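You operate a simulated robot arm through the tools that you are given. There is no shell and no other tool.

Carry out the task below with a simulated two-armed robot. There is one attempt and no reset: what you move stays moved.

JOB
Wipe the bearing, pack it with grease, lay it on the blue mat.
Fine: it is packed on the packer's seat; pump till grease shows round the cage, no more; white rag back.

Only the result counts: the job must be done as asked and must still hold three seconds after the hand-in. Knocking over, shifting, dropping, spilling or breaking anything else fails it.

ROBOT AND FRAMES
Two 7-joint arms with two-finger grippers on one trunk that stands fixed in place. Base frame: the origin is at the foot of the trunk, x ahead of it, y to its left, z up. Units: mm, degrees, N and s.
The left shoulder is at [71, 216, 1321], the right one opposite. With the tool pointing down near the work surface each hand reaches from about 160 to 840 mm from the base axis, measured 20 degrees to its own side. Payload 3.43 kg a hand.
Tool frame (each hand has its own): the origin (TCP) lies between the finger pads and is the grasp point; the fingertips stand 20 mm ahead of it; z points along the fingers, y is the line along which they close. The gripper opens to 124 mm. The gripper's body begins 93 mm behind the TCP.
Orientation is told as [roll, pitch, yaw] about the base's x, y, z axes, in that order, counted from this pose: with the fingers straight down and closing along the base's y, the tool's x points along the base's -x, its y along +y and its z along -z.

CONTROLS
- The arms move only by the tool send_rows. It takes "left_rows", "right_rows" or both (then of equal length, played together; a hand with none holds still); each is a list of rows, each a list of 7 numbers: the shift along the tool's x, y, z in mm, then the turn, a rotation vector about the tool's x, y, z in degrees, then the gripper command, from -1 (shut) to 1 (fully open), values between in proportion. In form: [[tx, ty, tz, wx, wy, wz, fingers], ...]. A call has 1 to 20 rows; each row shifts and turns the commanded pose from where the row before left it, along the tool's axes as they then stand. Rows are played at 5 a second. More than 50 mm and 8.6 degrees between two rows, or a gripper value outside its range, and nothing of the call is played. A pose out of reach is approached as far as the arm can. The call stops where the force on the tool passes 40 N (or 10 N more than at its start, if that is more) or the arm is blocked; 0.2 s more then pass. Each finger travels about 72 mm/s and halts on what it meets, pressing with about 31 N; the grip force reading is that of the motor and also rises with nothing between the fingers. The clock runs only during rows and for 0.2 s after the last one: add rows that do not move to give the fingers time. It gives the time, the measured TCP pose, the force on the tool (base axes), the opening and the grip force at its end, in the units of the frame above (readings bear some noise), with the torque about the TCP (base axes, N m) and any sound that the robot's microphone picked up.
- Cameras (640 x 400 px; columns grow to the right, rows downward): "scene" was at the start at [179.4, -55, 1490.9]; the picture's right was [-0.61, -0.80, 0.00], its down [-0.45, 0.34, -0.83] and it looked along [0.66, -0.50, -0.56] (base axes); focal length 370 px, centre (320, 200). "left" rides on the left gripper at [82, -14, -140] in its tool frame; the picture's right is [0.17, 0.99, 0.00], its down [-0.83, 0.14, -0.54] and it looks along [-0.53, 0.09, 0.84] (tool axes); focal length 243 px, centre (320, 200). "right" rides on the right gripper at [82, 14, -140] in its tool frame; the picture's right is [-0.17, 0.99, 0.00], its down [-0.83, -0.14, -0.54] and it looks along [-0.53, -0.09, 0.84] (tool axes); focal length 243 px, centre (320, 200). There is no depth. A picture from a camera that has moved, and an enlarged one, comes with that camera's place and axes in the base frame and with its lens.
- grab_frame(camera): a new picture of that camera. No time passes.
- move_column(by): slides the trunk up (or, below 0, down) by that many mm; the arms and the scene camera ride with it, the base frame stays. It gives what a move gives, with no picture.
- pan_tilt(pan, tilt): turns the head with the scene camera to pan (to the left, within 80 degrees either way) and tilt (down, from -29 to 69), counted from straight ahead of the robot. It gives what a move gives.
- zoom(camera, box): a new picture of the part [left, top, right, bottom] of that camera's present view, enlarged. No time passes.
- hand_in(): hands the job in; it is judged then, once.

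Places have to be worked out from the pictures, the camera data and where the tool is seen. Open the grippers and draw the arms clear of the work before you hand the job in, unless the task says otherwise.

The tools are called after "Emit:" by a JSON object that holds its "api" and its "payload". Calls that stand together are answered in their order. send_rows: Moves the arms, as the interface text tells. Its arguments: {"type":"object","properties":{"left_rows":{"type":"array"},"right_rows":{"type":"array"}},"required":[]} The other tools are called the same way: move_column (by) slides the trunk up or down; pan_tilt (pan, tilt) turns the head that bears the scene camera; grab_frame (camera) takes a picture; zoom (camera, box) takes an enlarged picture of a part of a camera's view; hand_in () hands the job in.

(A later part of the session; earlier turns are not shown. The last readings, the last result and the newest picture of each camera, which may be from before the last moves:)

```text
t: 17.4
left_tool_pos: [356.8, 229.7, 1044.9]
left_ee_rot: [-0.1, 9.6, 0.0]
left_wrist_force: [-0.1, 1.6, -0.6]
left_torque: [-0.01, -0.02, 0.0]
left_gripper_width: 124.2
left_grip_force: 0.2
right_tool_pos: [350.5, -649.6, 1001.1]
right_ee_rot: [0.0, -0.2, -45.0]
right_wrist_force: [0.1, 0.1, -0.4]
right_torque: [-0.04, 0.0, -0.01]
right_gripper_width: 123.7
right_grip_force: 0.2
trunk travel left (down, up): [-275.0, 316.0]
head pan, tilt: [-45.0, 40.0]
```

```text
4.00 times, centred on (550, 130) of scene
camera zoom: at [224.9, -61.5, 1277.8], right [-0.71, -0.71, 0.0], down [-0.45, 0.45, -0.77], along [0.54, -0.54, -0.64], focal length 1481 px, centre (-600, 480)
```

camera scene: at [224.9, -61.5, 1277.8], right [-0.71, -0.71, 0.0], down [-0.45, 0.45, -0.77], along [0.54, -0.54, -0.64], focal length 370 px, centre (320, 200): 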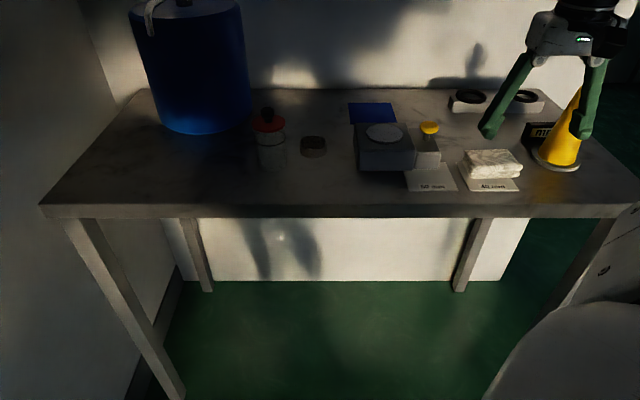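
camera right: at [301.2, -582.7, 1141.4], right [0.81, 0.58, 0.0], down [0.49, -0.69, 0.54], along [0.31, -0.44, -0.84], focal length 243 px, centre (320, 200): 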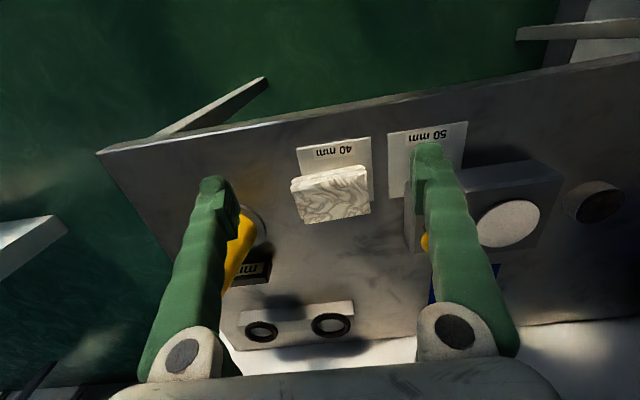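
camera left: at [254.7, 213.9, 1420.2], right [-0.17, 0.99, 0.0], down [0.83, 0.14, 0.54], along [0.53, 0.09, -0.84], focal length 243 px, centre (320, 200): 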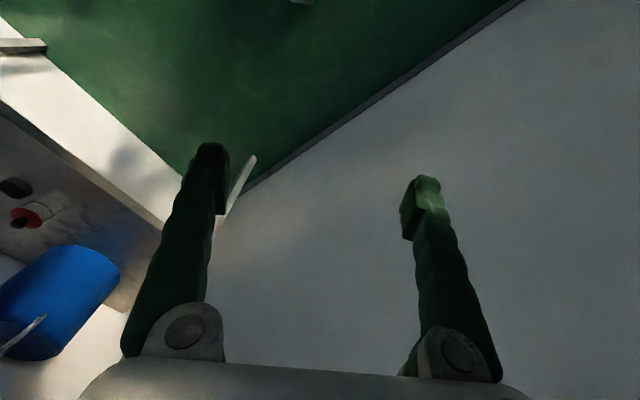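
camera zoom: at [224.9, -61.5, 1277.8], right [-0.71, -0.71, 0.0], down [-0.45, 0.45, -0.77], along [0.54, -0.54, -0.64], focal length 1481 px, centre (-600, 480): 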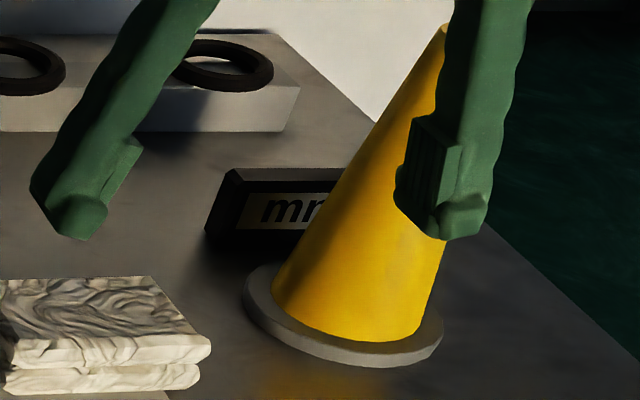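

The pot is a steel ring about 55 mm across and 22 mm high with a dark brown inside, which by size and place may well be the bearing; the jar holds clear fluid. I bring the right camera over it again to see the inside with the better light.

Emit:
{"api": "send_rows", "payload": {"right_rows": [[-15.9, 37.6, -3.3, 0, 0, 0, 1], [-15.9, 37.6, -3.3, 0, 0, 0, 1], [-15.9, 37.6, -3.3, 0, 0, 0, 1], [-15.9, 37.6, -3.3, 0, 0, 0, 1], [-15.9, 37.6, -3.3, 0, 0, 0, 1], [-15.9, 37.6, -3.3, 0, 0, 0, 1], [-15.9, 37.6, -3.3, 0, 0, 0, 1], [-15.9, 37.6, -3.3, 0, 0, 0, 1], [-15.9, 37.6, -3.3, 0, 0, 0, 1]]}}

Emit:
{"api": "grab_frame", "payload": {"camera": "right"}}

Emit:
{"api": "zoom", "payload": {"camera": "right", "box": [290, 90, 380, 180]}}

```text
t: 19.4
left_tool_pos: [356.9, 228.4, 1044.2]
left_ee_rot: [-0.1, 9.8, 0.0]
left_wrist_force: [0.7, 0.1, -0.5]
left_torque: [0.02, -0.03, 0.03]
left_gripper_width: 124.2
left_grip_force: 0.1
right_tool_pos: [667.6, -511.8, 1018.5]
right_ee_rot: [0.4, -0.2, -44.9]
right_wrist_force: [0.8, 0.4, -0.6]
right_torque: [-0.01, 0.0, 0.0]
right_gripper_width: 123.8
right_grip_force: 0.1
right hand out of reach, approached as far as the arm can: row 9
trunk travel left (down, up): [-275.0, 316.0]
head pan, tilt: [-45.0, 40.0]
```

```text
taken
camera right: at [618.1, -444.3, 1157.7], right [0.81, 0.58, 0.01], down [0.48, -0.69, 0.54], along [0.32, -0.44, -0.84], focal length 243 px, centre (320, 200)
```

right: 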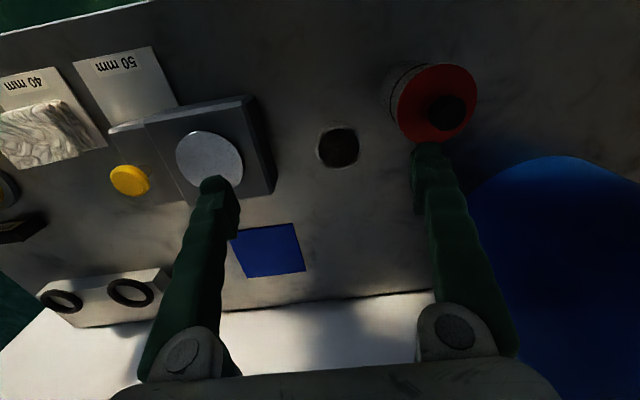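

```text
4.44 times, centred on (335, 135) of right
camera zoom: at [618.1, -444.3, 1157.7], right [0.81, 0.58, 0.01], down [0.48, -0.69, 0.54], along [0.32, -0.44, -0.84], focal length 1078 px, centre (253, 489)
```

zoom: 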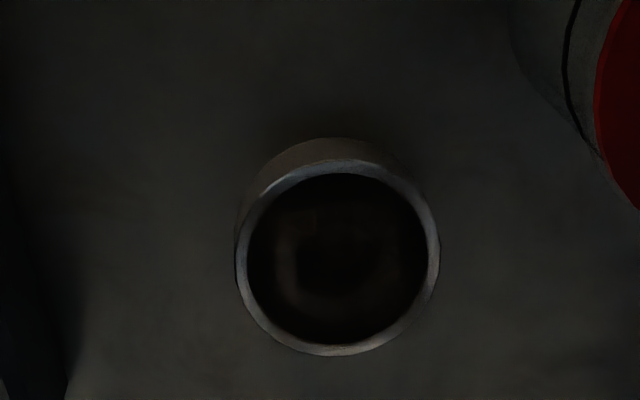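

Emit:
{"api": "zoom", "payload": {"camera": "right", "box": [316, 122, 362, 172]}}

Emit:
{"api": "grab_frame", "payload": {"camera": "scene"}}

```text
8.00 times, centred on (339, 147) of right
camera zoom: at [618.1, -444.3, 1157.7], right [0.81, 0.58, 0.01], down [0.48, -0.69, 0.54], along [0.32, -0.44, -0.84], focal length 1941 px, centre (168, 624)
```

zoom: 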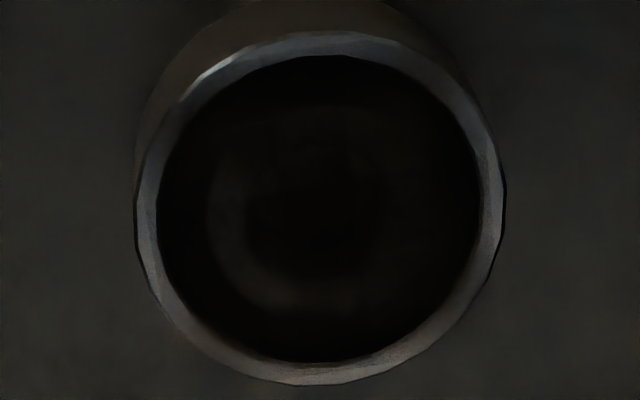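

```text
taken
camera scene: at [225.1, -62.0, 1277.7], right [-0.71, -0.71, 0.0], down [-0.45, 0.45, -0.77], along [0.54, -0.54, -0.64], focal length 370 px, centre (320, 200)
```

scene: 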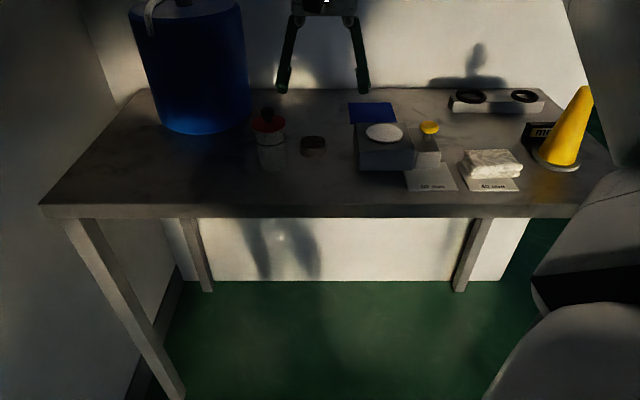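

Inside the ring a second, fainter ring around a black bore can be made out, so I judge this dirty steel ring to be the bearing (the two rubber rings lie out of reach and are seals). Lowering the trunk cut my reach, so I back the hand off and raise the trunk again.

Emit:
{"api": "send_rows", "payload": {"right_rows": [[14.5, -45.6, 0, 0, 0, 0, 1], [14.5, -45.6, 0, 0, 0, 0, 1], [14.5, -45.6, 0, 0, 0, 0, 1], [14.5, -45.6, 0, 0, 0, 0, 1]]}}

Emit:
{"api": "move_column", "payload": {"by": 200}}

Emit:
{"api": "grab_frame", "payload": {"camera": "right"}}

Emit:
{"api": "grab_frame", "payload": {"camera": "scene"}}

```text
t: 20.4
left_tool_pos: [356.0, 230.4, 1045.8]
left_ee_rot: [0.0, 9.7, 0.1]
left_wrist_force: [-0.4, 0.6, -0.5]
left_torque: [0.0, -0.07, -0.01]
left_gripper_width: 124.3
left_grip_force: 0.1
right_tool_pos: [497.3, -599.6, 1020.2]
right_ee_rot: [0.1, -0.2, -44.9]
right_wrist_force: [-1.3, -0.2, 0.9]
right_torque: [0.03, -0.02, 0.0]
right_gripper_width: 124.1
right_grip_force: 0.1
trunk travel left (down, up): [-275.0, 316.0]
head pan, tilt: [-45.0, 40.0]
```

```text
t: 22.6
left_tool_pos: [334.7, 229.2, 1287.0]
left_ee_rot: [-0.1, -0.8, 0.2]
left_wrist_force: [-0.3, 0.3, -0.6]
left_torque: [0.02, -0.03, -0.01]
left_gripper_width: 124.0
left_grip_force: 0.0
right_tool_pos: [496.6, -600.6, 1215.4]
right_ee_rot: [0.1, 0.0, -45.0]
right_wrist_force: [-0.6, 0.5, -0.5]
right_torque: [0.01, 0.02, 0.01]
right_gripper_width: 124.0
right_grip_force: 0.1
trunk travel left (down, up): [-475.0, 116.0]
head pan, tilt: [-45.0, 40.0]
```

```text
taken
camera right: at [447.9, -532.2, 1355.8], right [0.81, 0.58, 0.0], down [0.49, -0.69, 0.54], along [0.31, -0.44, -0.84], focal length 243 px, centre (320, 200)
```

right: 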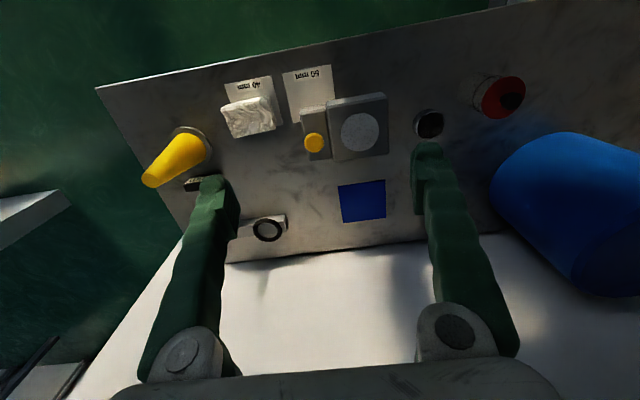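

```text
taken
camera scene: at [169.6, -61.6, 1482.3], right [-0.71, -0.71, 0.0], down [-0.45, 0.45, -0.77], along [0.54, -0.54, -0.64], focal length 370 px, centre (320, 200)
```

scene: 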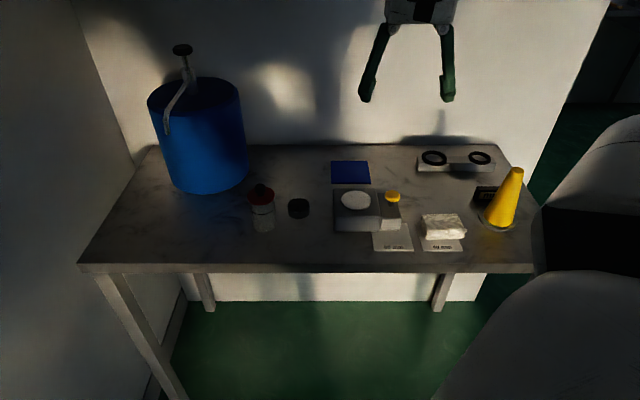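

This is a good overview. I enlarge the work area from both cameras to measure places precisely.

Emit:
{"api": "zoom", "payload": {"camera": "right", "box": [210, 60, 290, 140]}}

Emit:
{"api": "zoom", "payload": {"camera": "right", "box": [290, 80, 400, 230]}}

Emit:
{"api": "zoom", "payload": {"camera": "right", "box": [400, 60, 540, 150]}}

Emit:
{"api": "zoom", "payload": {"camera": "scene", "box": [320, 150, 480, 260]}}

Emit:
{"api": "zoom", "payload": {"camera": "scene", "box": [240, 175, 320, 240]}}

```text
5.00 times, centred on (250, 100) of right
camera zoom: at [447.9, -532.2, 1355.8], right [0.81, 0.58, 0.0], down [0.49, -0.69, 0.54], along [0.31, -0.44, -0.84], focal length 1213 px, centre (670, 700)
```

zoom: 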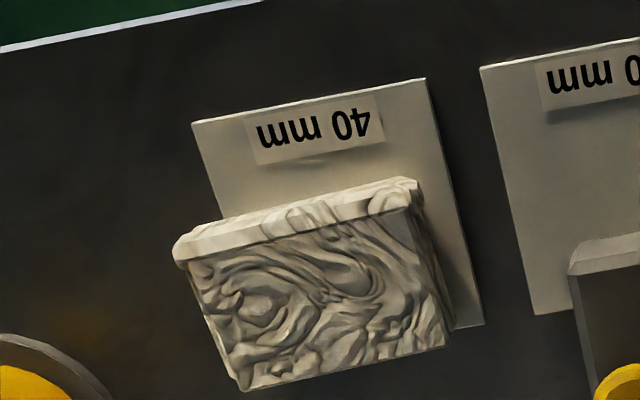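

```text
2.67 times, centred on (345, 155) of right
camera zoom: at [447.9, -532.2, 1355.8], right [0.81, 0.58, 0.0], down [0.49, -0.69, 0.54], along [0.31, -0.44, -0.84], focal length 647 px, centre (253, 320)
```

zoom: 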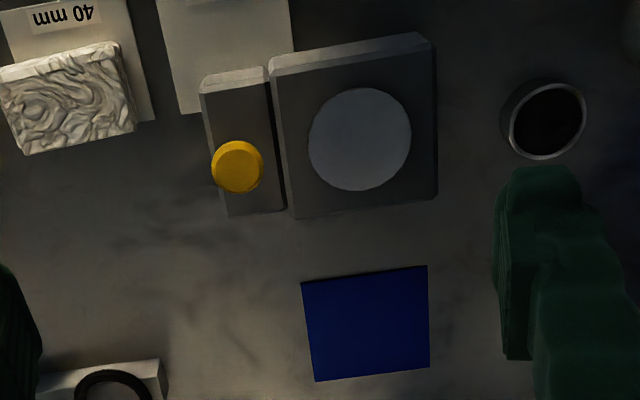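

```text
4.44 times, centred on (470, 105) of right
camera zoom: at [447.9, -532.2, 1355.8], right [0.81, 0.58, 0.0], down [0.49, -0.69, 0.54], along [0.31, -0.44, -0.84], focal length 1078 px, centre (-347, 622)
```

zoom: 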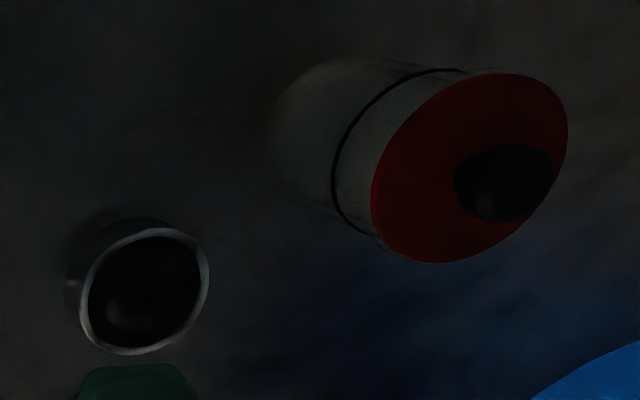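

```text
3.64 times, centred on (400, 205) of scene
camera zoom: at [169.6, -61.6, 1482.3], right [-0.71, -0.71, 0.0], down [-0.45, 0.45, -0.77], along [0.54, -0.54, -0.64], focal length 1346 px, centre (29, 182)
```

zoom: 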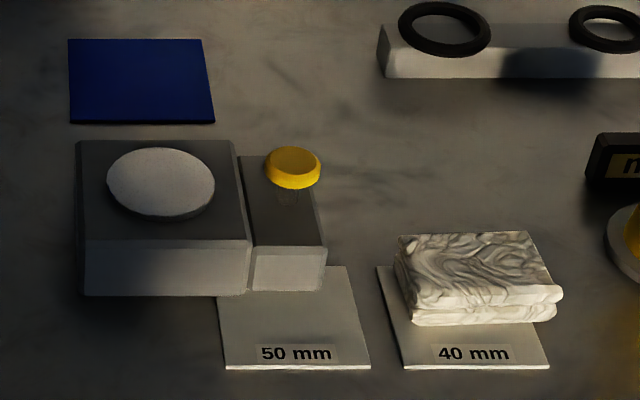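

```text
6.15 times, centred on (280, 208) of scene
camera zoom: at [169.6, -61.6, 1482.3], right [-0.71, -0.71, 0.0], down [-0.45, 0.45, -0.77], along [0.54, -0.54, -0.64], focal length 2278 px, centre (566, 154)
```

zoom: 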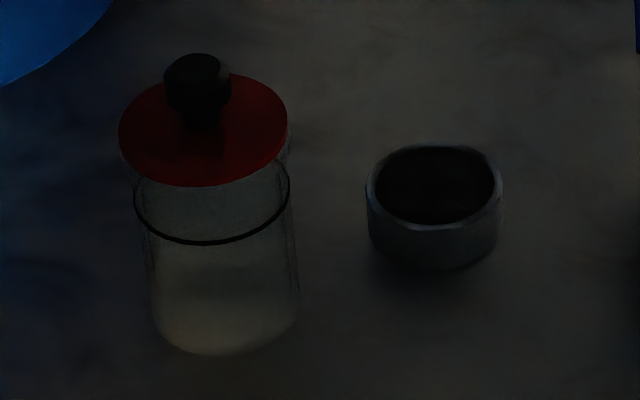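

From both views I place: seat top centre (585, -599, 917), yellow knob top (524, -656, 938), bearing rim (698, -515, 883), mat centre (714, -730, 867), rag about 88 × 55 mm centred (408, -700), top 897, long axis at azimuth ≈49°. I first go above the rag with yaw -41° and a 12° outward tilt (for reach later), then check.

Emit:
{"api": "send_rows", "payload": {"right_rows": [[0, 0, 0, 0, 0, -4, 1], [0, 0, 0, 0, -6, 0, 1], [0, 0, 0, 0, -6, 0, 1], [7.7, -22.2, 35, 0, 0, 0, 1], [7.7, -22.2, 35, 0, 0, 0, 1], [7.7, -22.2, 35, 0, 0, 0, 1], [7.7, -22.2, 35, 0, 0, 0, 1], [7.7, -22.2, 35, 0, 0, 0, 1], [7.7, -22.2, 35, 0, 0, 0, 1], [0, 0, 0, 0, 0, 0, 1]]}}

Emit:
{"api": "grab_frame", "payload": {"camera": "right"}}

Emit:
{"api": "grab_frame", "payload": {"camera": "scene"}}

```text
t: 24.8
left_tool_pos: [334.3, 229.1, 1287.2]
left_ee_rot: [0.0, -0.9, 0.1]
left_wrist_force: [0.0, -0.1, -0.1]
left_torque: [0.03, 0.0, -0.03]
left_gripper_width: 123.6
left_grip_force: 0.1
right_tool_pos: [408.6, -700.2, 1000.7]
right_ee_rot: [0.1, -12.2, -41.0]
right_wrist_force: [0.5, -0.6, 0.4]
right_torque: [-0.02, 0.01, -0.01]
right_gripper_width: 124.1
right_grip_force: 0.2
trunk travel left (down, up): [-475.0, 116.0]
head pan, tilt: [-45.0, 40.0]
```

```text
taken
camera right: at [334.8, -617.4, 1121.5], right [0.77, 0.64, 0.04], down [0.44, -0.56, 0.7], along [0.47, -0.52, -0.71], focal length 243 px, centre (320, 200)
```

right: 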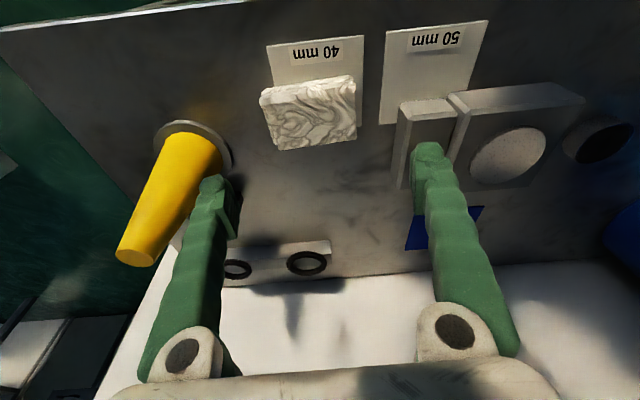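

```text
taken
camera scene: at [169.3, -61.3, 1482.4], right [-0.71, -0.71, 0.0], down [-0.45, 0.45, -0.77], along [0.54, -0.54, -0.64], focal length 370 px, centre (320, 200)
```

scene: 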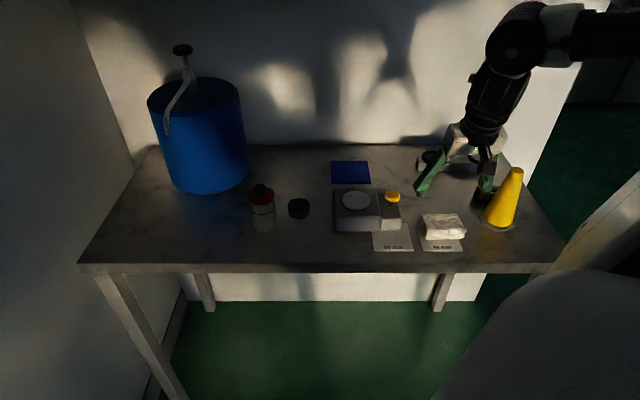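

Positions agree. I enlarge the rag between the fingers to check the alignment before descending.

Emit:
{"api": "zoom", "payload": {"camera": "right", "box": [245, 60, 375, 165]}}

```text
3.81 times, centred on (310, 112) of right
camera zoom: at [334.8, -617.4, 1121.5], right [0.77, 0.64, 0.04], down [0.44, -0.56, 0.7], along [0.47, -0.52, -0.71], focal length 924 px, centre (358, 533)
```

zoom: 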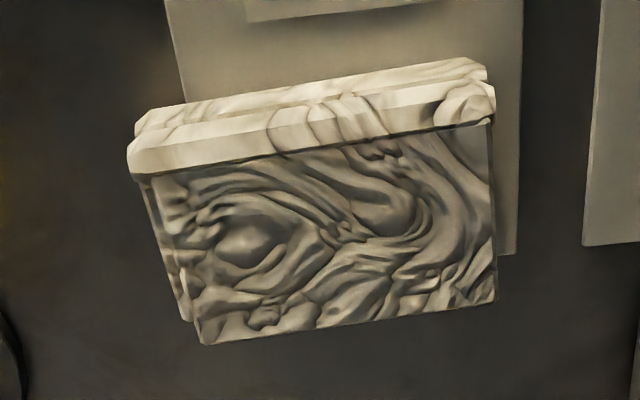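

The rag's centre is about (409, -704), long axis at 48.3°, well between the fingers. I descend to z 900 and keep the fingers open.

Emit:
{"api": "send_rows", "payload": {"right_rows": [[5.2, -0.6, 24.5, 0, 0, 0, 1], [5.2, -0.6, 24.5, 0, 0, 0, 1], [5.2, -0.6, 24.5, 0, 0, 0, 1], [2.6, -0.3, 12.2, 0, 0, 0, 1], [2.6, -0.3, 12.2, 0, 0, 0, 1], [0, 0, 0, 0, 0, 0, 1]]}}

Emit:
{"api": "grab_frame", "payload": {"camera": "right"}}

Emit:
{"api": "zoom", "payload": {"camera": "scene", "box": [400, 150, 540, 260]}}

```text
t: 26.1
left_tool_pos: [334.0, 228.0, 1287.2]
left_ee_rot: [0.0, -0.9, 0.1]
left_wrist_force: [0.0, -0.6, 0.0]
left_torque: [0.0, -0.03, 0.01]
left_gripper_width: 123.9
left_grip_force: 0.0
right_tool_pos: [406.1, -700.4, 900.9]
right_ee_rot: [-0.1, -12.0, -41.0]
right_wrist_force: [0.4, 0.0, -0.7]
right_torque: [0.05, 0.0, -0.01]
right_gripper_width: 124.0
right_grip_force: 0.1
trunk travel left (down, up): [-475.0, 116.0]
head pan, tilt: [-45.0, 40.0]
```

```text
taken
camera right: at [332.6, -618.9, 1020.7], right [0.77, 0.64, 0.04], down [0.44, -0.56, 0.7], along [0.47, -0.52, -0.71], focal length 243 px, centre (320, 200)
```

right: 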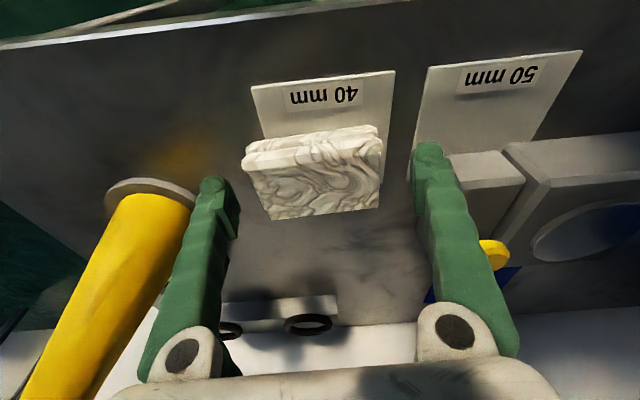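

```text
3.64 times, centred on (470, 205) of scene
camera zoom: at [169.1, -61.5, 1482.4], right [-0.71, -0.71, 0.0], down [-0.45, 0.45, -0.77], along [0.54, -0.54, -0.64], focal length 1346 px, centre (-226, 182)
```

zoom: 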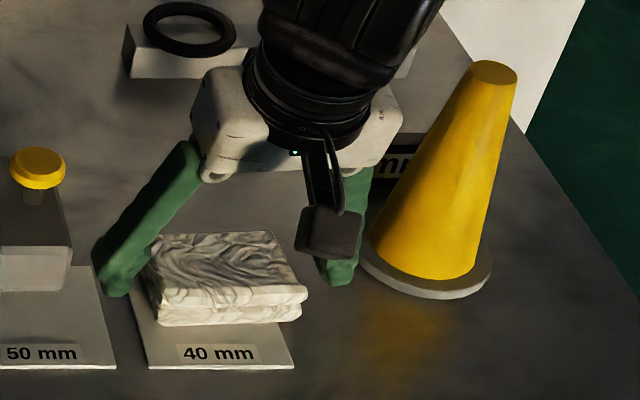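

The rag's top centre is seen at the TCP's projection, so I close the fingers on its ends.

Emit:
{"api": "send_rows", "payload": {"right_rows": [[0, 0, 0, 0, 0, 0, 0.5], [0, 0, 0, 0, 0, 0, 0.3], [0, 0, 0, 0, 0, 0, 0.1], [0, 0, 0, 0, 0, 0, 0.1], [0, 0, 0, 0, 0, 0, 0.1]]}}

Emit:
{"api": "grab_frame", "payload": {"camera": "right"}}

```text
t: 27.4
left_tool_pos: [333.9, 228.7, 1288.6]
left_ee_rot: [0.0, -1.0, 0.2]
left_wrist_force: [0.7, -0.3, 0.0]
left_torque: [-0.01, 0.0, -0.02]
left_gripper_width: 124.2
left_grip_force: 0.0
right_tool_pos: [406.4, -700.6, 901.1]
right_ee_rot: [0.0, -12.0, -41.0]
right_wrist_force: [-0.3, 0.3, -0.4]
right_torque: [0.0, -0.02, -0.03]
right_gripper_width: 88.3
right_grip_force: 31.3
trunk travel left (down, up): [-475.0, 116.0]
head pan, tilt: [-45.0, 40.0]
```

```text
taken
camera right: at [332.6, -618.9, 1020.7], right [0.77, 0.64, 0.04], down [0.44, -0.56, 0.7], along [0.47, -0.52, -0.71], focal length 243 px, centre (320, 200)
```

right: 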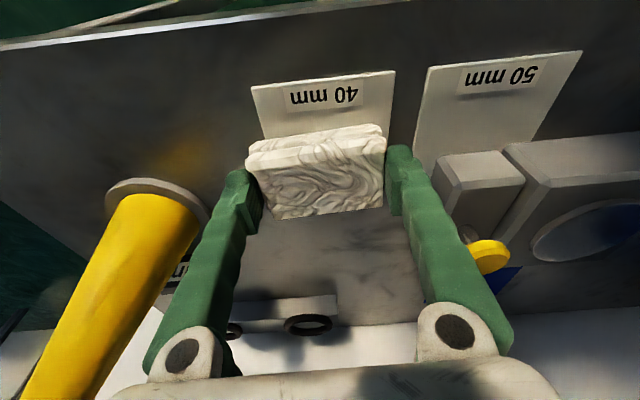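

The rag is gripped at 88 mm width. I lift it straight up to about z 1020 and turn to yaw -75° so that it will keep clear of the jar.

Emit:
{"api": "send_rows", "payload": {"right_rows": [[-2, 0, -9.8, 0, 0, 0, 0.1], [-7.6, 0, -35.5, 0, 0, 0, 0.1], [-7.6, 0, -35.5, 0, 0, 0, 0.1], [-7.6, 0, -35.5, 0, 0, 0, 0.1], [0, 0, 0, 1.41, 0, 6.65, 0.1], [0, 0, 0, 1.41, 0, 6.65, 0.1], [0, 0, 0, 1.41, 0, 6.65, 0.1], [0, 0, 0, 1.41, 0, 6.65, 0.1], [0, 0, 0, 1.41, 0, 6.65, 0.1], [0, 0, 0, 0, 0, 0, 0.1]]}}

Emit:
{"api": "grab_frame", "payload": {"camera": "right"}}

Emit:
{"api": "grab_frame", "payload": {"camera": "scene"}}

```text
t: 29.6
left_tool_pos: [334.9, 228.8, 1287.2]
left_ee_rot: [-0.1, -0.8, 0.1]
left_wrist_force: [-0.8, 0.3, 0.6]
left_torque: [0.0, 0.02, 0.02]
left_gripper_width: 123.9
left_grip_force: 0.0
right_tool_pos: [403.5, -710.8, 1021.0]
right_ee_rot: [0.1, -12.0, -71.7]
right_wrist_force: [1.3, -0.5, -0.1]
right_torque: [-0.01, -0.02, 0.01]
right_gripper_width: 88.4
right_grip_force: 31.3
right hand out of reach, approached as far as the arm can: row 9
trunk travel left (down, up): [-475.0, 116.0]
head pan, tilt: [-45.0, 40.0]
```

```text
taken
camera right: at [381.3, -602.7, 1140.5], right [0.99, 0.16, 0.04], down [0.09, -0.71, 0.7], along [0.14, -0.69, -0.71], focal length 243 px, centre (320, 200)
```

right: 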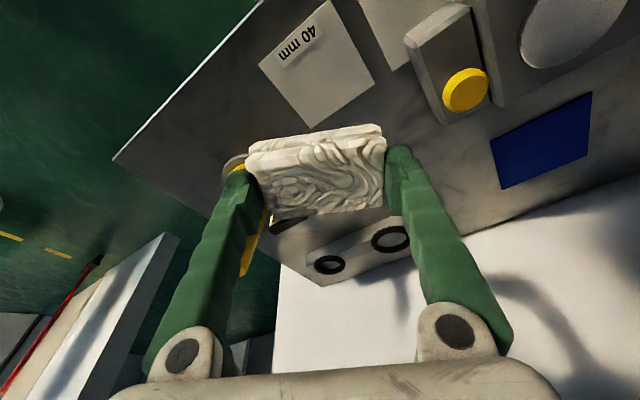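

```text
taken
camera scene: at [169.3, -61.5, 1482.4], right [-0.71, -0.71, 0.0], down [-0.45, 0.45, -0.77], along [0.54, -0.54, -0.64], focal length 370 px, centre (320, 200)
```

scene: 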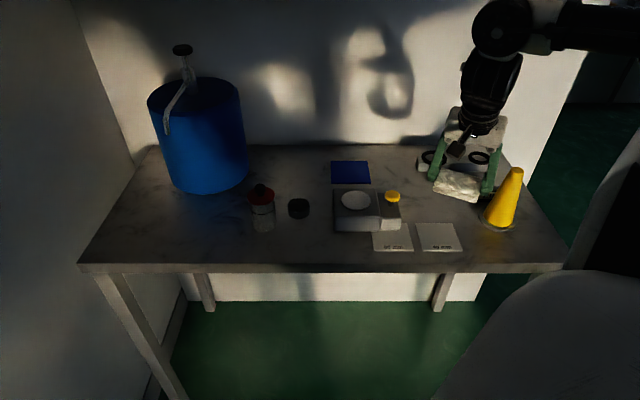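

The rag is held well, but the wrist stopped at yaw -72° (its limit), so I turn back to -41° and instead carry the rag over the bearing offset 22 mm away from the jar.

Emit:
{"api": "send_rows", "payload": {"right_rows": [[0, 0, 0, -1.41, 0, -6.65, 0.1], [0, 0, 0, -1.41, 0, -6.65, 0.1], [0, 0, 0, -1.41, 0, -6.65, 0.1], [0, 0, 0, -1.41, 0, -6.65, 0.1], [0, 0, 0, -1.41, 0, -6.65, 0.1], [0, 0, 0, 0, 0, 0, 0.1]]}}

```text
t: 30.9
left_tool_pos: [334.3, 228.6, 1287.1]
left_ee_rot: [0.0, -0.9, 0.1]
left_wrist_force: [-0.2, -0.1, 0.1]
left_torque: [0.0, -0.01, -0.03]
left_gripper_width: 124.0
left_grip_force: 0.1
right_tool_pos: [401.8, -710.2, 1020.2]
right_ee_rot: [0.0, -12.0, -37.5]
right_wrist_force: [0.4, -0.5, 0.1]
right_torque: [-0.01, 0.04, 0.01]
right_gripper_width: 88.5
right_grip_force: 30.9
trunk travel left (down, up): [-475.0, 116.0]
head pan, tilt: [-45.0, 40.0]
```

The pose is now (402, -710, 1020) at yaw -37.5°. I set yaw to -41° and carry the rag across to above the bearing, offset from the jar.

Emit:
{"api": "send_rows", "payload": {"right_rows": [[0, 0, 0, 0.73, 0, 3.42, 0.1], [-11.1, 40, 2.35, 0, 0, 0, 0.1], [-11.1, 40, 2.35, 0, 0, 0, 0.1], [-11.1, 40, 2.35, 0, 0, 0, 0.1], [-11.1, 40, 2.35, 0, 0, 0, 0.1], [-11.1, 40, 2.35, 0, 0, 0, 0.1], [-11.1, 40, 2.35, 0, 0, 0, 0.1], [-11.1, 40, 2.35, 0, 0, 0, 0.1], [-11.1, 40, 2.35, 0, 0, 0, 0.1], [0, 0, 0, 0, 0, 0, 0.1]]}}

Emit:
{"api": "grab_frame", "payload": {"camera": "right"}}

Emit:
{"api": "grab_frame", "payload": {"camera": "scene"}}

```text
t: 33.1
left_tool_pos: [332.5, 227.4, 1288.0]
left_ee_rot: [-0.1, -1.0, 0.2]
left_wrist_force: [-0.4, -0.1, 0.8]
left_torque: [0.01, -0.02, -0.03]
left_gripper_width: 123.8
left_grip_force: 0.1
right_tool_pos: [683.7, -527.9, 1018.6]
right_ee_rot: [0.1, -12.0, -41.2]
right_wrist_force: [-0.2, -0.1, -0.5]
right_torque: [0.04, -0.01, 0.0]
right_gripper_width: 88.3
right_grip_force: 30.8
trunk travel left (down, up): [-475.0, 116.0]
head pan, tilt: [-45.0, 40.0]
```

```text
taken
camera right: at [609.7, -446.3, 1139.6], right [0.77, 0.64, 0.04], down [0.43, -0.57, 0.7], along [0.47, -0.52, -0.71], focal length 243 px, centre (320, 200)
```

right: 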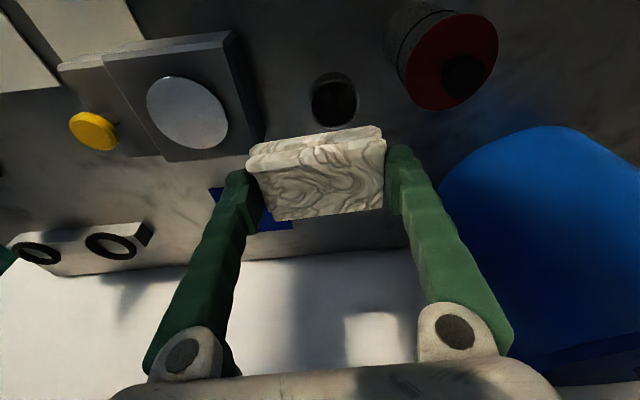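

```text
taken
camera scene: at [168.1, -62.7, 1482.5], right [-0.71, -0.71, 0.0], down [-0.45, 0.46, -0.77], along [0.54, -0.54, -0.64], focal length 370 px, centre (320, 200)
```

scene: 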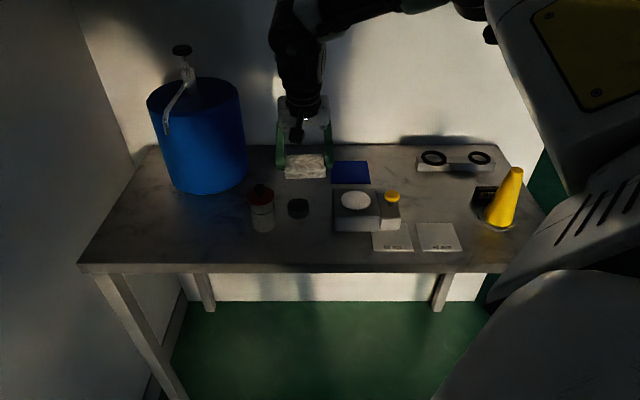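

The hand reached (684, -528, 1019). I enlarge the bearing from here to check its place and its look.

Emit:
{"api": "zoom", "payload": {"camera": "right", "box": [290, 55, 380, 135]}}

Emit:
{"api": "zoom", "payload": {"camera": "scene", "box": [240, 130, 340, 240]}}

```text
5.00 times, centred on (335, 95) of right
camera zoom: at [609.7, -446.3, 1139.6], right [0.77, 0.64, 0.04], down [0.43, -0.57, 0.7], along [0.47, -0.52, -0.71], focal length 1213 px, centre (245, 725)
```

zoom: 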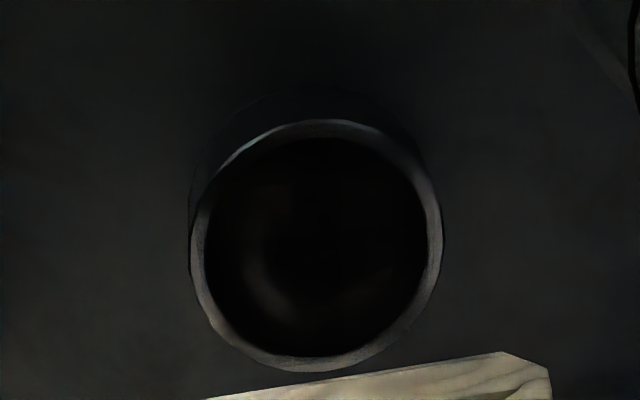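

```text
3.64 times, centred on (290, 185) of scene
camera zoom: at [168.1, -62.7, 1482.5], right [-0.71, -0.71, 0.0], down [-0.45, 0.46, -0.77], along [0.54, -0.54, -0.64], focal length 1346 px, centre (429, 254)
```

zoom: 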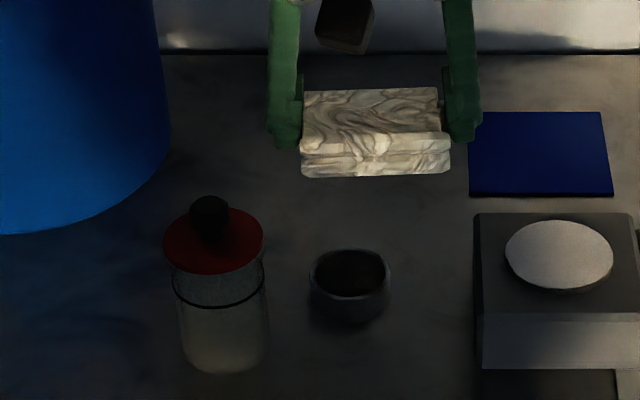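

The bearing centre checks out at (699, -514), and the highlight inside keeps at one radius from several views, so it is an inner ring near rim height: a bearing. I lower the rag to just above it.

Emit:
{"api": "send_rows", "payload": {"right_rows": [[6.1, 0, 28.7, 0, 0, 0, 0.1], [6.1, 0, 28.7, 0, 0, 0, 0.1], [6.1, 0, 28.7, 0, 0, 0, 0.1], [0, 0, 0, 0, 0, 0, 0.1]]}}

Emit:
{"api": "grab_frame", "payload": {"camera": "right"}}

Emit:
{"api": "zoom", "payload": {"camera": "scene", "box": [230, 140, 350, 240]}}

```text
t: 34.1
left_tool_pos: [334.0, 228.3, 1287.5]
left_ee_rot: [-0.1, -0.8, 0.0]
left_wrist_force: [0.3, 0.5, -0.5]
left_torque: [-0.01, -0.01, 0.0]
left_gripper_width: 124.1
left_grip_force: 0.0
right_tool_pos: [683.1, -528.6, 932.7]
right_ee_rot: [0.1, -12.1, -41.1]
right_wrist_force: [0.4, 0.0, 0.6]
right_torque: [0.0, 0.01, 0.0]
right_gripper_width: 88.5
right_grip_force: 30.9
trunk travel left (down, up): [-475.0, 116.0]
head pan, tilt: [-45.0, 40.0]
```

```text
taken
camera right: at [608.4, -446.1, 1052.5], right [0.77, 0.64, 0.04], down [0.44, -0.57, 0.7], along [0.47, -0.52, -0.71], focal length 243 px, centre (320, 200)
```

right: 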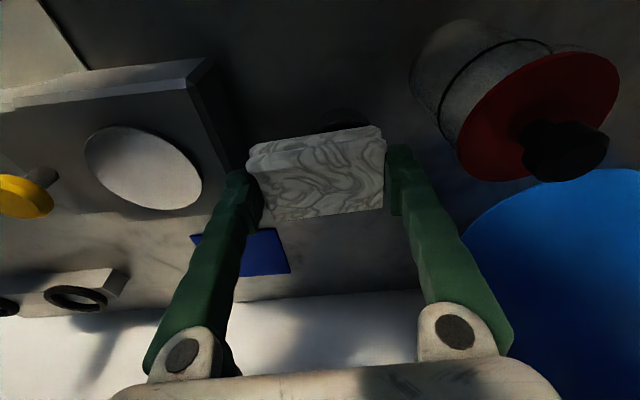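

```text
4.00 times, centred on (290, 190) of scene
camera zoom: at [169.1, -61.5, 1482.4], right [-0.71, -0.71, 0.0], down [-0.45, 0.45, -0.77], along [0.54, -0.54, -0.64], focal length 1481 px, centre (440, 240)
```

zoom: 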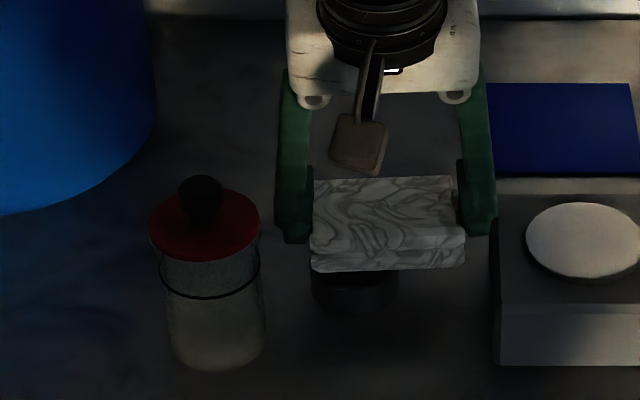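

Clearances: about 22 mm to the jar and 11 mm to the packer block, so I shift 4 mm towards the jar and lower gently towards contact.

Emit:
{"api": "send_rows", "payload": {"right_rows": [[2.08, 4, 9.78, 0, 0, 0, 0.1], [0.42, 0, 1.96, 0, 0, 0, 0.1], [0.42, 0, 1.96, 0, 0, 0, 0.1], [0, 0, 0, 0, 0, 0, 0.1]]}}

```text
t: 35.1
left_tool_pos: [333.2, 229.7, 1287.3]
left_ee_rot: [-0.1, -0.8, 0.1]
left_wrist_force: [-0.4, 0.1, -0.1]
left_torque: [0.05, 0.03, 0.0]
left_gripper_width: 124.4
left_grip_force: 0.0
right_tool_pos: [686.3, -525.8, 919.4]
right_ee_rot: [0.2, -12.0, -41.1]
right_wrist_force: [0.8, -1.3, 5.2]
right_torque: [0.05, -0.05, -0.05]
right_gripper_width: 88.2
right_grip_force: 30.9
trunk travel left (down, up): [-475.0, 116.0]
head pan, tilt: [-45.0, 40.0]
```

Contact at z ≈ 919.4 with 5 N. I stroke the rag back and forth over the bearing by ±12 mm in depth, watching the forces.

Emit:
{"api": "send_rows", "payload": {"right_rows": [[-5.87, 0, 1.25, 0, 0, 0, 0.1], [-5.87, 0, 1.25, 0, 0, 0, 0.1], [5.87, 0, -1.25, 0, 0, 0, 0.1], [5.87, 0, -1.25, 0, 0, 0, 0.1], [5.87, 0, -1.25, 0, 0, 0, 0.1], [5.87, 0, -1.25, 0, 0, 0, 0.1], [-5.87, 0, 1.25, 0, 0, 0, 0.1], [-5.87, 0, 1.25, 0, 0, 0, 0.1]]}}

Emit:
{"api": "zoom", "payload": {"camera": "scene", "box": [230, 140, 350, 240]}}

Emit:
{"api": "grab_frame", "payload": {"camera": "right"}}

```text
t: 37.0
left_tool_pos: [333.6, 228.4, 1288.0]
left_ee_rot: [0.0, -1.1, 0.0]
left_wrist_force: [-0.4, 0.0, 0.6]
left_torque: [-0.01, 0.02, 0.04]
left_gripper_width: 124.2
left_grip_force: 0.1
right_tool_pos: [683.6, -525.2, 919.4]
right_ee_rot: [0.1, -12.1, -41.2]
right_wrist_force: [-0.4, 1.1, 5.7]
right_torque: [0.15, -0.03, 0.02]
right_gripper_width: 88.6
right_grip_force: 31.2
trunk travel left (down, up): [-475.0, 116.0]
head pan, tilt: [-45.0, 40.0]
```

```text
4.00 times, centred on (290, 190) of scene
camera zoom: at [168.1, -60.8, 1482.6], right [-0.71, -0.71, 0.0], down [-0.45, 0.45, -0.77], along [0.54, -0.54, -0.64], focal length 1481 px, centre (440, 240)
```

zoom: 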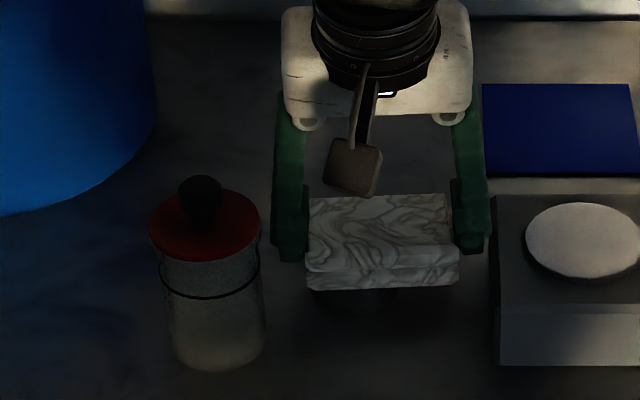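

```text
taken
camera right: at [609.9, -443.1, 1039.0], right [0.77, 0.64, 0.04], down [0.44, -0.57, 0.7], along [0.47, -0.52, -0.71], focal length 243 px, centre (320, 200)
```

right: 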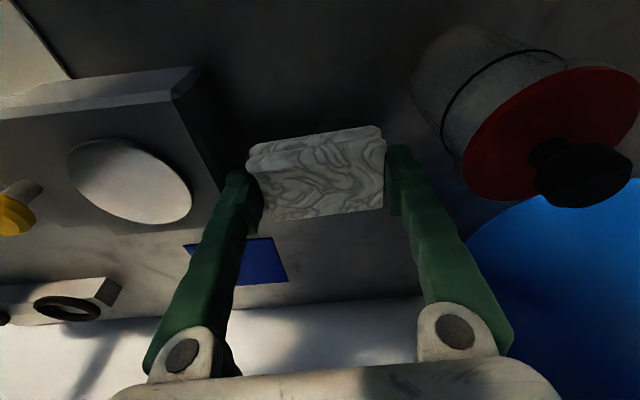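

Force stays about 5 N without the bearing moving. I add two more full stroke cycles, with a small side motion, then lift the rag to inspect.

Emit:
{"api": "send_rows", "payload": {"right_rows": [[-7.3, 2, 1.56, 0, 0, 0, 0.1], [-7.3, 2, 1.56, 0, 0, 0, 0.1], [7.3, -2, -1.56, 0, 0, 0, 0.1], [7.3, -2, -1.56, 0, 0, 0, 0.1], [7.3, -2, -1.56, 0, 0, 0, 0.1], [7.3, -2, -1.56, 0, 0, 0, 0.1], [-7.3, 2, 1.56, 0, 0, 0, 0.1], [-7.3, 2, 1.56, 0, 0, 0, 0.1], [-7.3, -2, 1.56, 0, 0, 0, 0.1], [-7.3, -2, 1.56, 0, 0, 0, 0.1], [7.3, 2, -1.56, 0, 0, 0, 0.1], [7.3, 2, -1.56, 0, 0, 0, 0.1], [7.3, 2, -1.56, 0, 0, 0, 0.1], [7.3, 2, -1.56, 0, 0, 0, 0.1], [-7.3, -2, 1.56, 0, 0, 0, 0.1], [-7.3, -2, 1.56, 0, 0, 0, 0.1]]}}

```text
t: 40.4
left_tool_pos: [333.9, 230.0, 1286.3]
left_ee_rot: [0.0, -0.9, 0.2]
left_wrist_force: [0.0, 0.0, 0.1]
left_torque: [-0.01, 0.01, 0.0]
left_gripper_width: 124.0
left_grip_force: 0.1
right_tool_pos: [686.0, -526.1, 918.9]
right_ee_rot: [0.0, -12.2, -41.1]
right_wrist_force: [0.2, 1.5, 2.8]
right_torque: [0.12, -0.02, 0.03]
right_gripper_width: 88.6
right_grip_force: 30.6
trunk travel left (down, up): [-475.0, 116.0]
head pan, tilt: [-45.0, 40.0]
```

Now I lift the rag straight up about 90 mm to inspect the bearing.

Emit:
{"api": "send_rows", "payload": {"right_rows": [[-2.1, 0, -9.8, 0, 0, 0, 0.1], [-8.3, 0, -39.1, 0, 0, 0, 0.1], [-8.3, 0, -39.1, 0, 0, 0, 0.1], [0, 0, 0, 0, 0, 0, 0.1]]}}

Emit:
{"api": "zoom", "payload": {"camera": "right", "box": [290, 50, 390, 140]}}

Emit:
{"api": "zoom", "payload": {"camera": "scene", "box": [240, 175, 320, 240]}}

Emit:
{"api": "grab_frame", "payload": {"camera": "right"}}

```text
t: 41.4
left_tool_pos: [335.6, 227.4, 1286.2]
left_ee_rot: [0.0, -0.9, 0.1]
left_wrist_force: [0.0, 0.1, -1.1]
left_torque: [-0.01, 0.0, 0.01]
left_gripper_width: 123.8
left_grip_force: 0.0
right_tool_pos: [684.7, -524.5, 1008.5]
right_ee_rot: [-0.1, -12.0, -41.1]
right_wrist_force: [-0.2, -0.6, 0.4]
right_torque: [0.03, 0.0, -0.02]
right_gripper_width: 88.5
right_grip_force: 30.4
trunk travel left (down, up): [-475.0, 116.0]
head pan, tilt: [-45.0, 40.0]
```

```text
4.44 times, centred on (340, 95) of right
camera zoom: at [611.2, -443.2, 1127.8], right [0.77, 0.64, 0.03], down [0.44, -0.57, 0.7], along [0.47, -0.52, -0.71], focal length 1078 px, centre (231, 667)
```

zoom: 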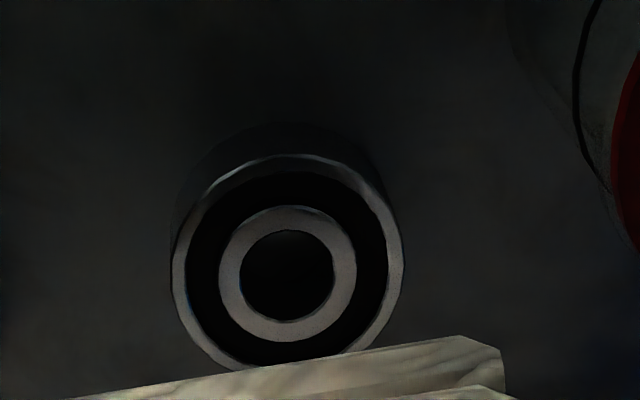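

```text
6.15 times, centred on (280, 208) of scene
camera zoom: at [170.0, -62.2, 1482.2], right [-0.71, -0.71, 0.0], down [-0.46, 0.45, -0.77], along [0.54, -0.54, -0.64], focal length 2278 px, centre (566, 154)
```

zoom: 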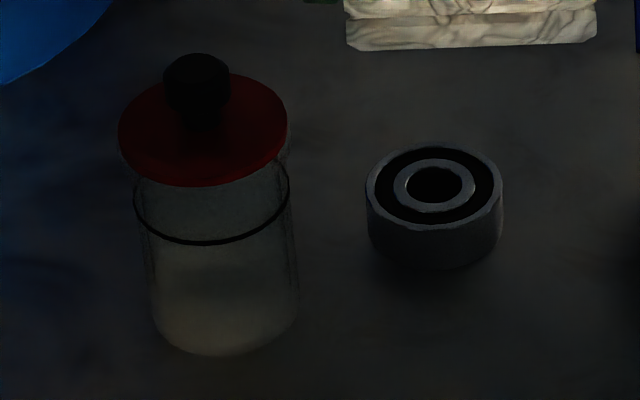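

```text
taken
camera right: at [611.2, -443.2, 1127.8], right [0.77, 0.64, 0.03], down [0.44, -0.57, 0.7], along [0.47, -0.52, -0.71], focal length 243 px, centre (320, 200)
```

right: 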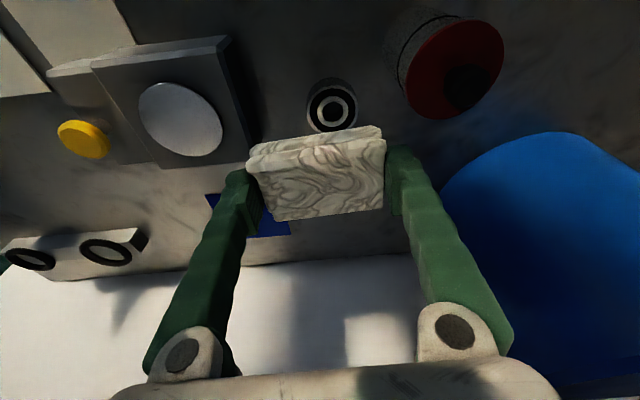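

The wipe worked: clean outer ring, cage gap and inner ring now show. I carry the rag back over its place on the 40 mm plate.

Emit:
{"api": "send_rows", "payload": {"right_rows": [[11.2, -39.7, -3.9, 0, 0, 0, 0.1], [11.2, -39.7, -3.9, 0, 0, 0, 0.1], [11.2, -39.7, -3.9, 0, 0, 0, 0.1], [11.2, -39.7, -3.9, 0, 0, 0, 0.1], [11.2, -39.7, -3.9, 0, 0, 0, 0.1], [11.2, -39.7, -3.9, 0, 0, 0, 0.1], [11.2, -39.7, -3.9, 0, 0, 0, 0.1], [11.2, -39.7, -3.9, 0, 0, 0, 0.1], [0, 0, 0, 0, 0, 0, 0.1]]}}

Emit:
{"api": "grab_frame", "payload": {"camera": "right"}}

Emit:
{"api": "grab_frame", "payload": {"camera": "scene"}}

```text
t: 43.4
left_tool_pos: [331.6, 230.0, 1287.2]
left_ee_rot: [0.0, -0.9, 0.3]
left_wrist_force: [0.0, 0.5, 0.7]
left_torque: [0.03, -0.06, 0.0]
left_gripper_width: 123.9
left_grip_force: 0.0
right_tool_pos: [405.6, -705.3, 1023.0]
right_ee_rot: [0.0, -12.1, -41.0]
right_wrist_force: [-1.3, 0.4, 0.4]
right_torque: [0.05, -0.02, 0.01]
right_gripper_width: 88.4
right_grip_force: 31.4
trunk travel left (down, up): [-475.0, 116.0]
head pan, tilt: [-45.0, 40.0]
```

```text
taken
camera right: at [330.4, -623.3, 1141.8], right [0.77, 0.64, 0.04], down [0.44, -0.56, 0.7], along [0.47, -0.52, -0.71], focal length 243 px, centre (320, 200)
```

right: 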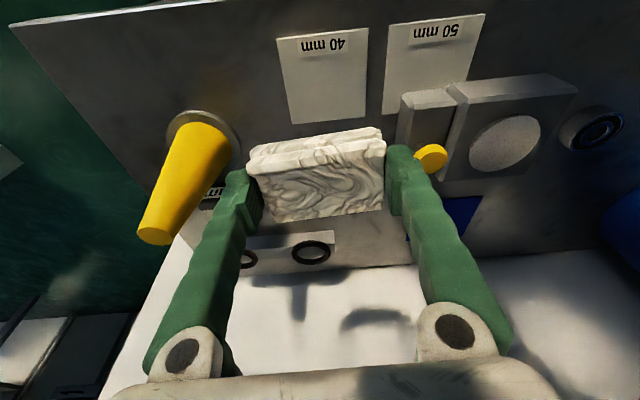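

```text
taken
camera scene: at [167.5, -61.5, 1482.8], right [-0.71, -0.71, 0.0], down [-0.45, 0.45, -0.77], along [0.54, -0.54, -0.64], focal length 370 px, centre (320, 200)
```

scene: 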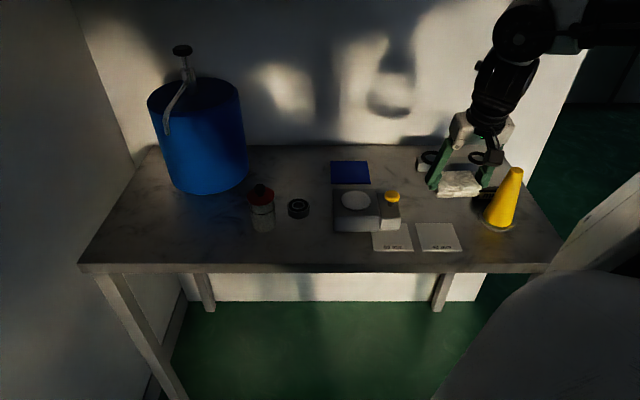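

The rag is 3 mm off its former lateral place; I correct that and lower to about 14 mm above the earlier grasp height.

Emit:
{"api": "send_rows", "payload": {"right_rows": [[2.4, 2.1, -0.5, 0, 0, 0, 0.1], [7.5, 0, 35.2, 0, 0, 0, 0.1], [7.5, 0, 35.2, 0, 0, 0, 0.1], [7.5, 0, 35.2, 0, 0, 0, 0.1], [0, 0, 0, 0, 0, 0, 0.1]]}}

Emit:
{"api": "grab_frame", "payload": {"camera": "right"}}

```text
t: 44.5
left_tool_pos: [332.9, 228.7, 1287.6]
left_ee_rot: [0.0, -0.9, 0.1]
left_wrist_force: [-0.9, 0.5, 0.8]
left_torque: [-0.01, 0.0, 0.0]
left_gripper_width: 124.5
left_grip_force: 0.0
right_tool_pos: [406.5, -700.8, 909.0]
right_ee_rot: [0.0, -12.2, -41.0]
right_wrist_force: [0.0, -0.5, 0.8]
right_torque: [-0.05, -0.02, -0.02]
right_gripper_width: 88.4
right_grip_force: 31.0
trunk travel left (down, up): [-475.0, 116.0]
head pan, tilt: [-45.0, 40.0]
```

```text
taken
camera right: at [332.3, -617.6, 1029.3], right [0.77, 0.64, 0.04], down [0.44, -0.57, 0.7], along [0.47, -0.52, -0.71], focal length 243 px, centre (320, 200)
```

right: 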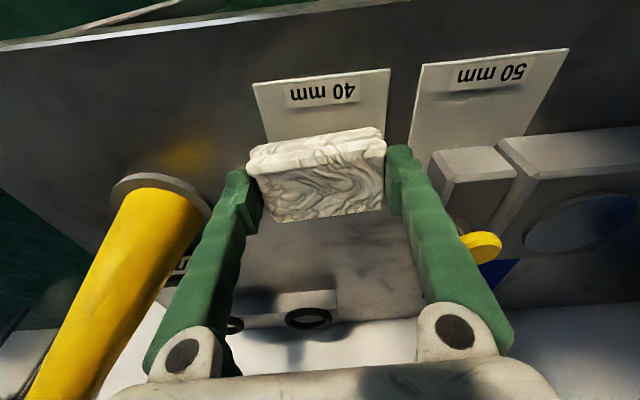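

The rag hovers 8 mm above its place. I shift it 2 mm to its former side position and lower in small steps to contact.

Emit:
{"api": "send_rows", "payload": {"right_rows": [[0, -2, 0, 0, 0, 0, 0.1], [0.83, 0, 3.9, 0, 0, 0, 0.1], [0.42, 0, 1.96, 0, 0, 0, 0.1], [0.2, 0, 1, 0, 0, 0, 0.1], [0, 0, 0, 0, 0, 0, 0.1]]}}

```text
t: 45.8
left_tool_pos: [334.1, 229.4, 1286.6]
left_ee_rot: [0.0, -1.0, 0.1]
left_wrist_force: [0.6, -0.5, 0.1]
left_torque: [-0.04, -0.04, 0.02]
left_gripper_width: 124.1
left_grip_force: 0.0
right_tool_pos: [402.9, -701.6, 904.5]
right_ee_rot: [0.0, -12.0, -41.1]
right_wrist_force: [0.6, -0.7, -0.8]
right_torque: [-0.03, -0.04, -0.05]
right_gripper_width: 88.5
right_grip_force: 31.3
trunk travel left (down, up): [-475.0, 116.0]
head pan, tilt: [-45.0, 40.0]
```

No contact yet; I go down 1 mm at a time.

Emit:
{"api": "send_rows", "payload": {"right_rows": [[0.2, 0, 1, 0, 0, 0, 0.1], [0.2, 0, 1, 0, 0, 0, 0.1], [0, 0, 0, 0, 0, 0, 0.1]]}}

```text
t: 46.5
left_tool_pos: [334.1, 228.5, 1287.2]
left_ee_rot: [0.1, -0.9, 0.1]
left_wrist_force: [0.1, 0.8, -0.3]
left_torque: [0.04, 0.01, 0.03]
left_gripper_width: 124.0
left_grip_force: 0.1
right_tool_pos: [402.2, -702.4, 901.6]
right_ee_rot: [0.1, -11.9, -41.0]
right_wrist_force: [-0.4, 0.0, -0.2]
right_torque: [0.02, -0.01, 0.01]
right_gripper_width: 88.2
right_grip_force: 30.8
trunk travel left (down, up): [-475.0, 116.0]
head pan, tilt: [-45.0, 40.0]
```

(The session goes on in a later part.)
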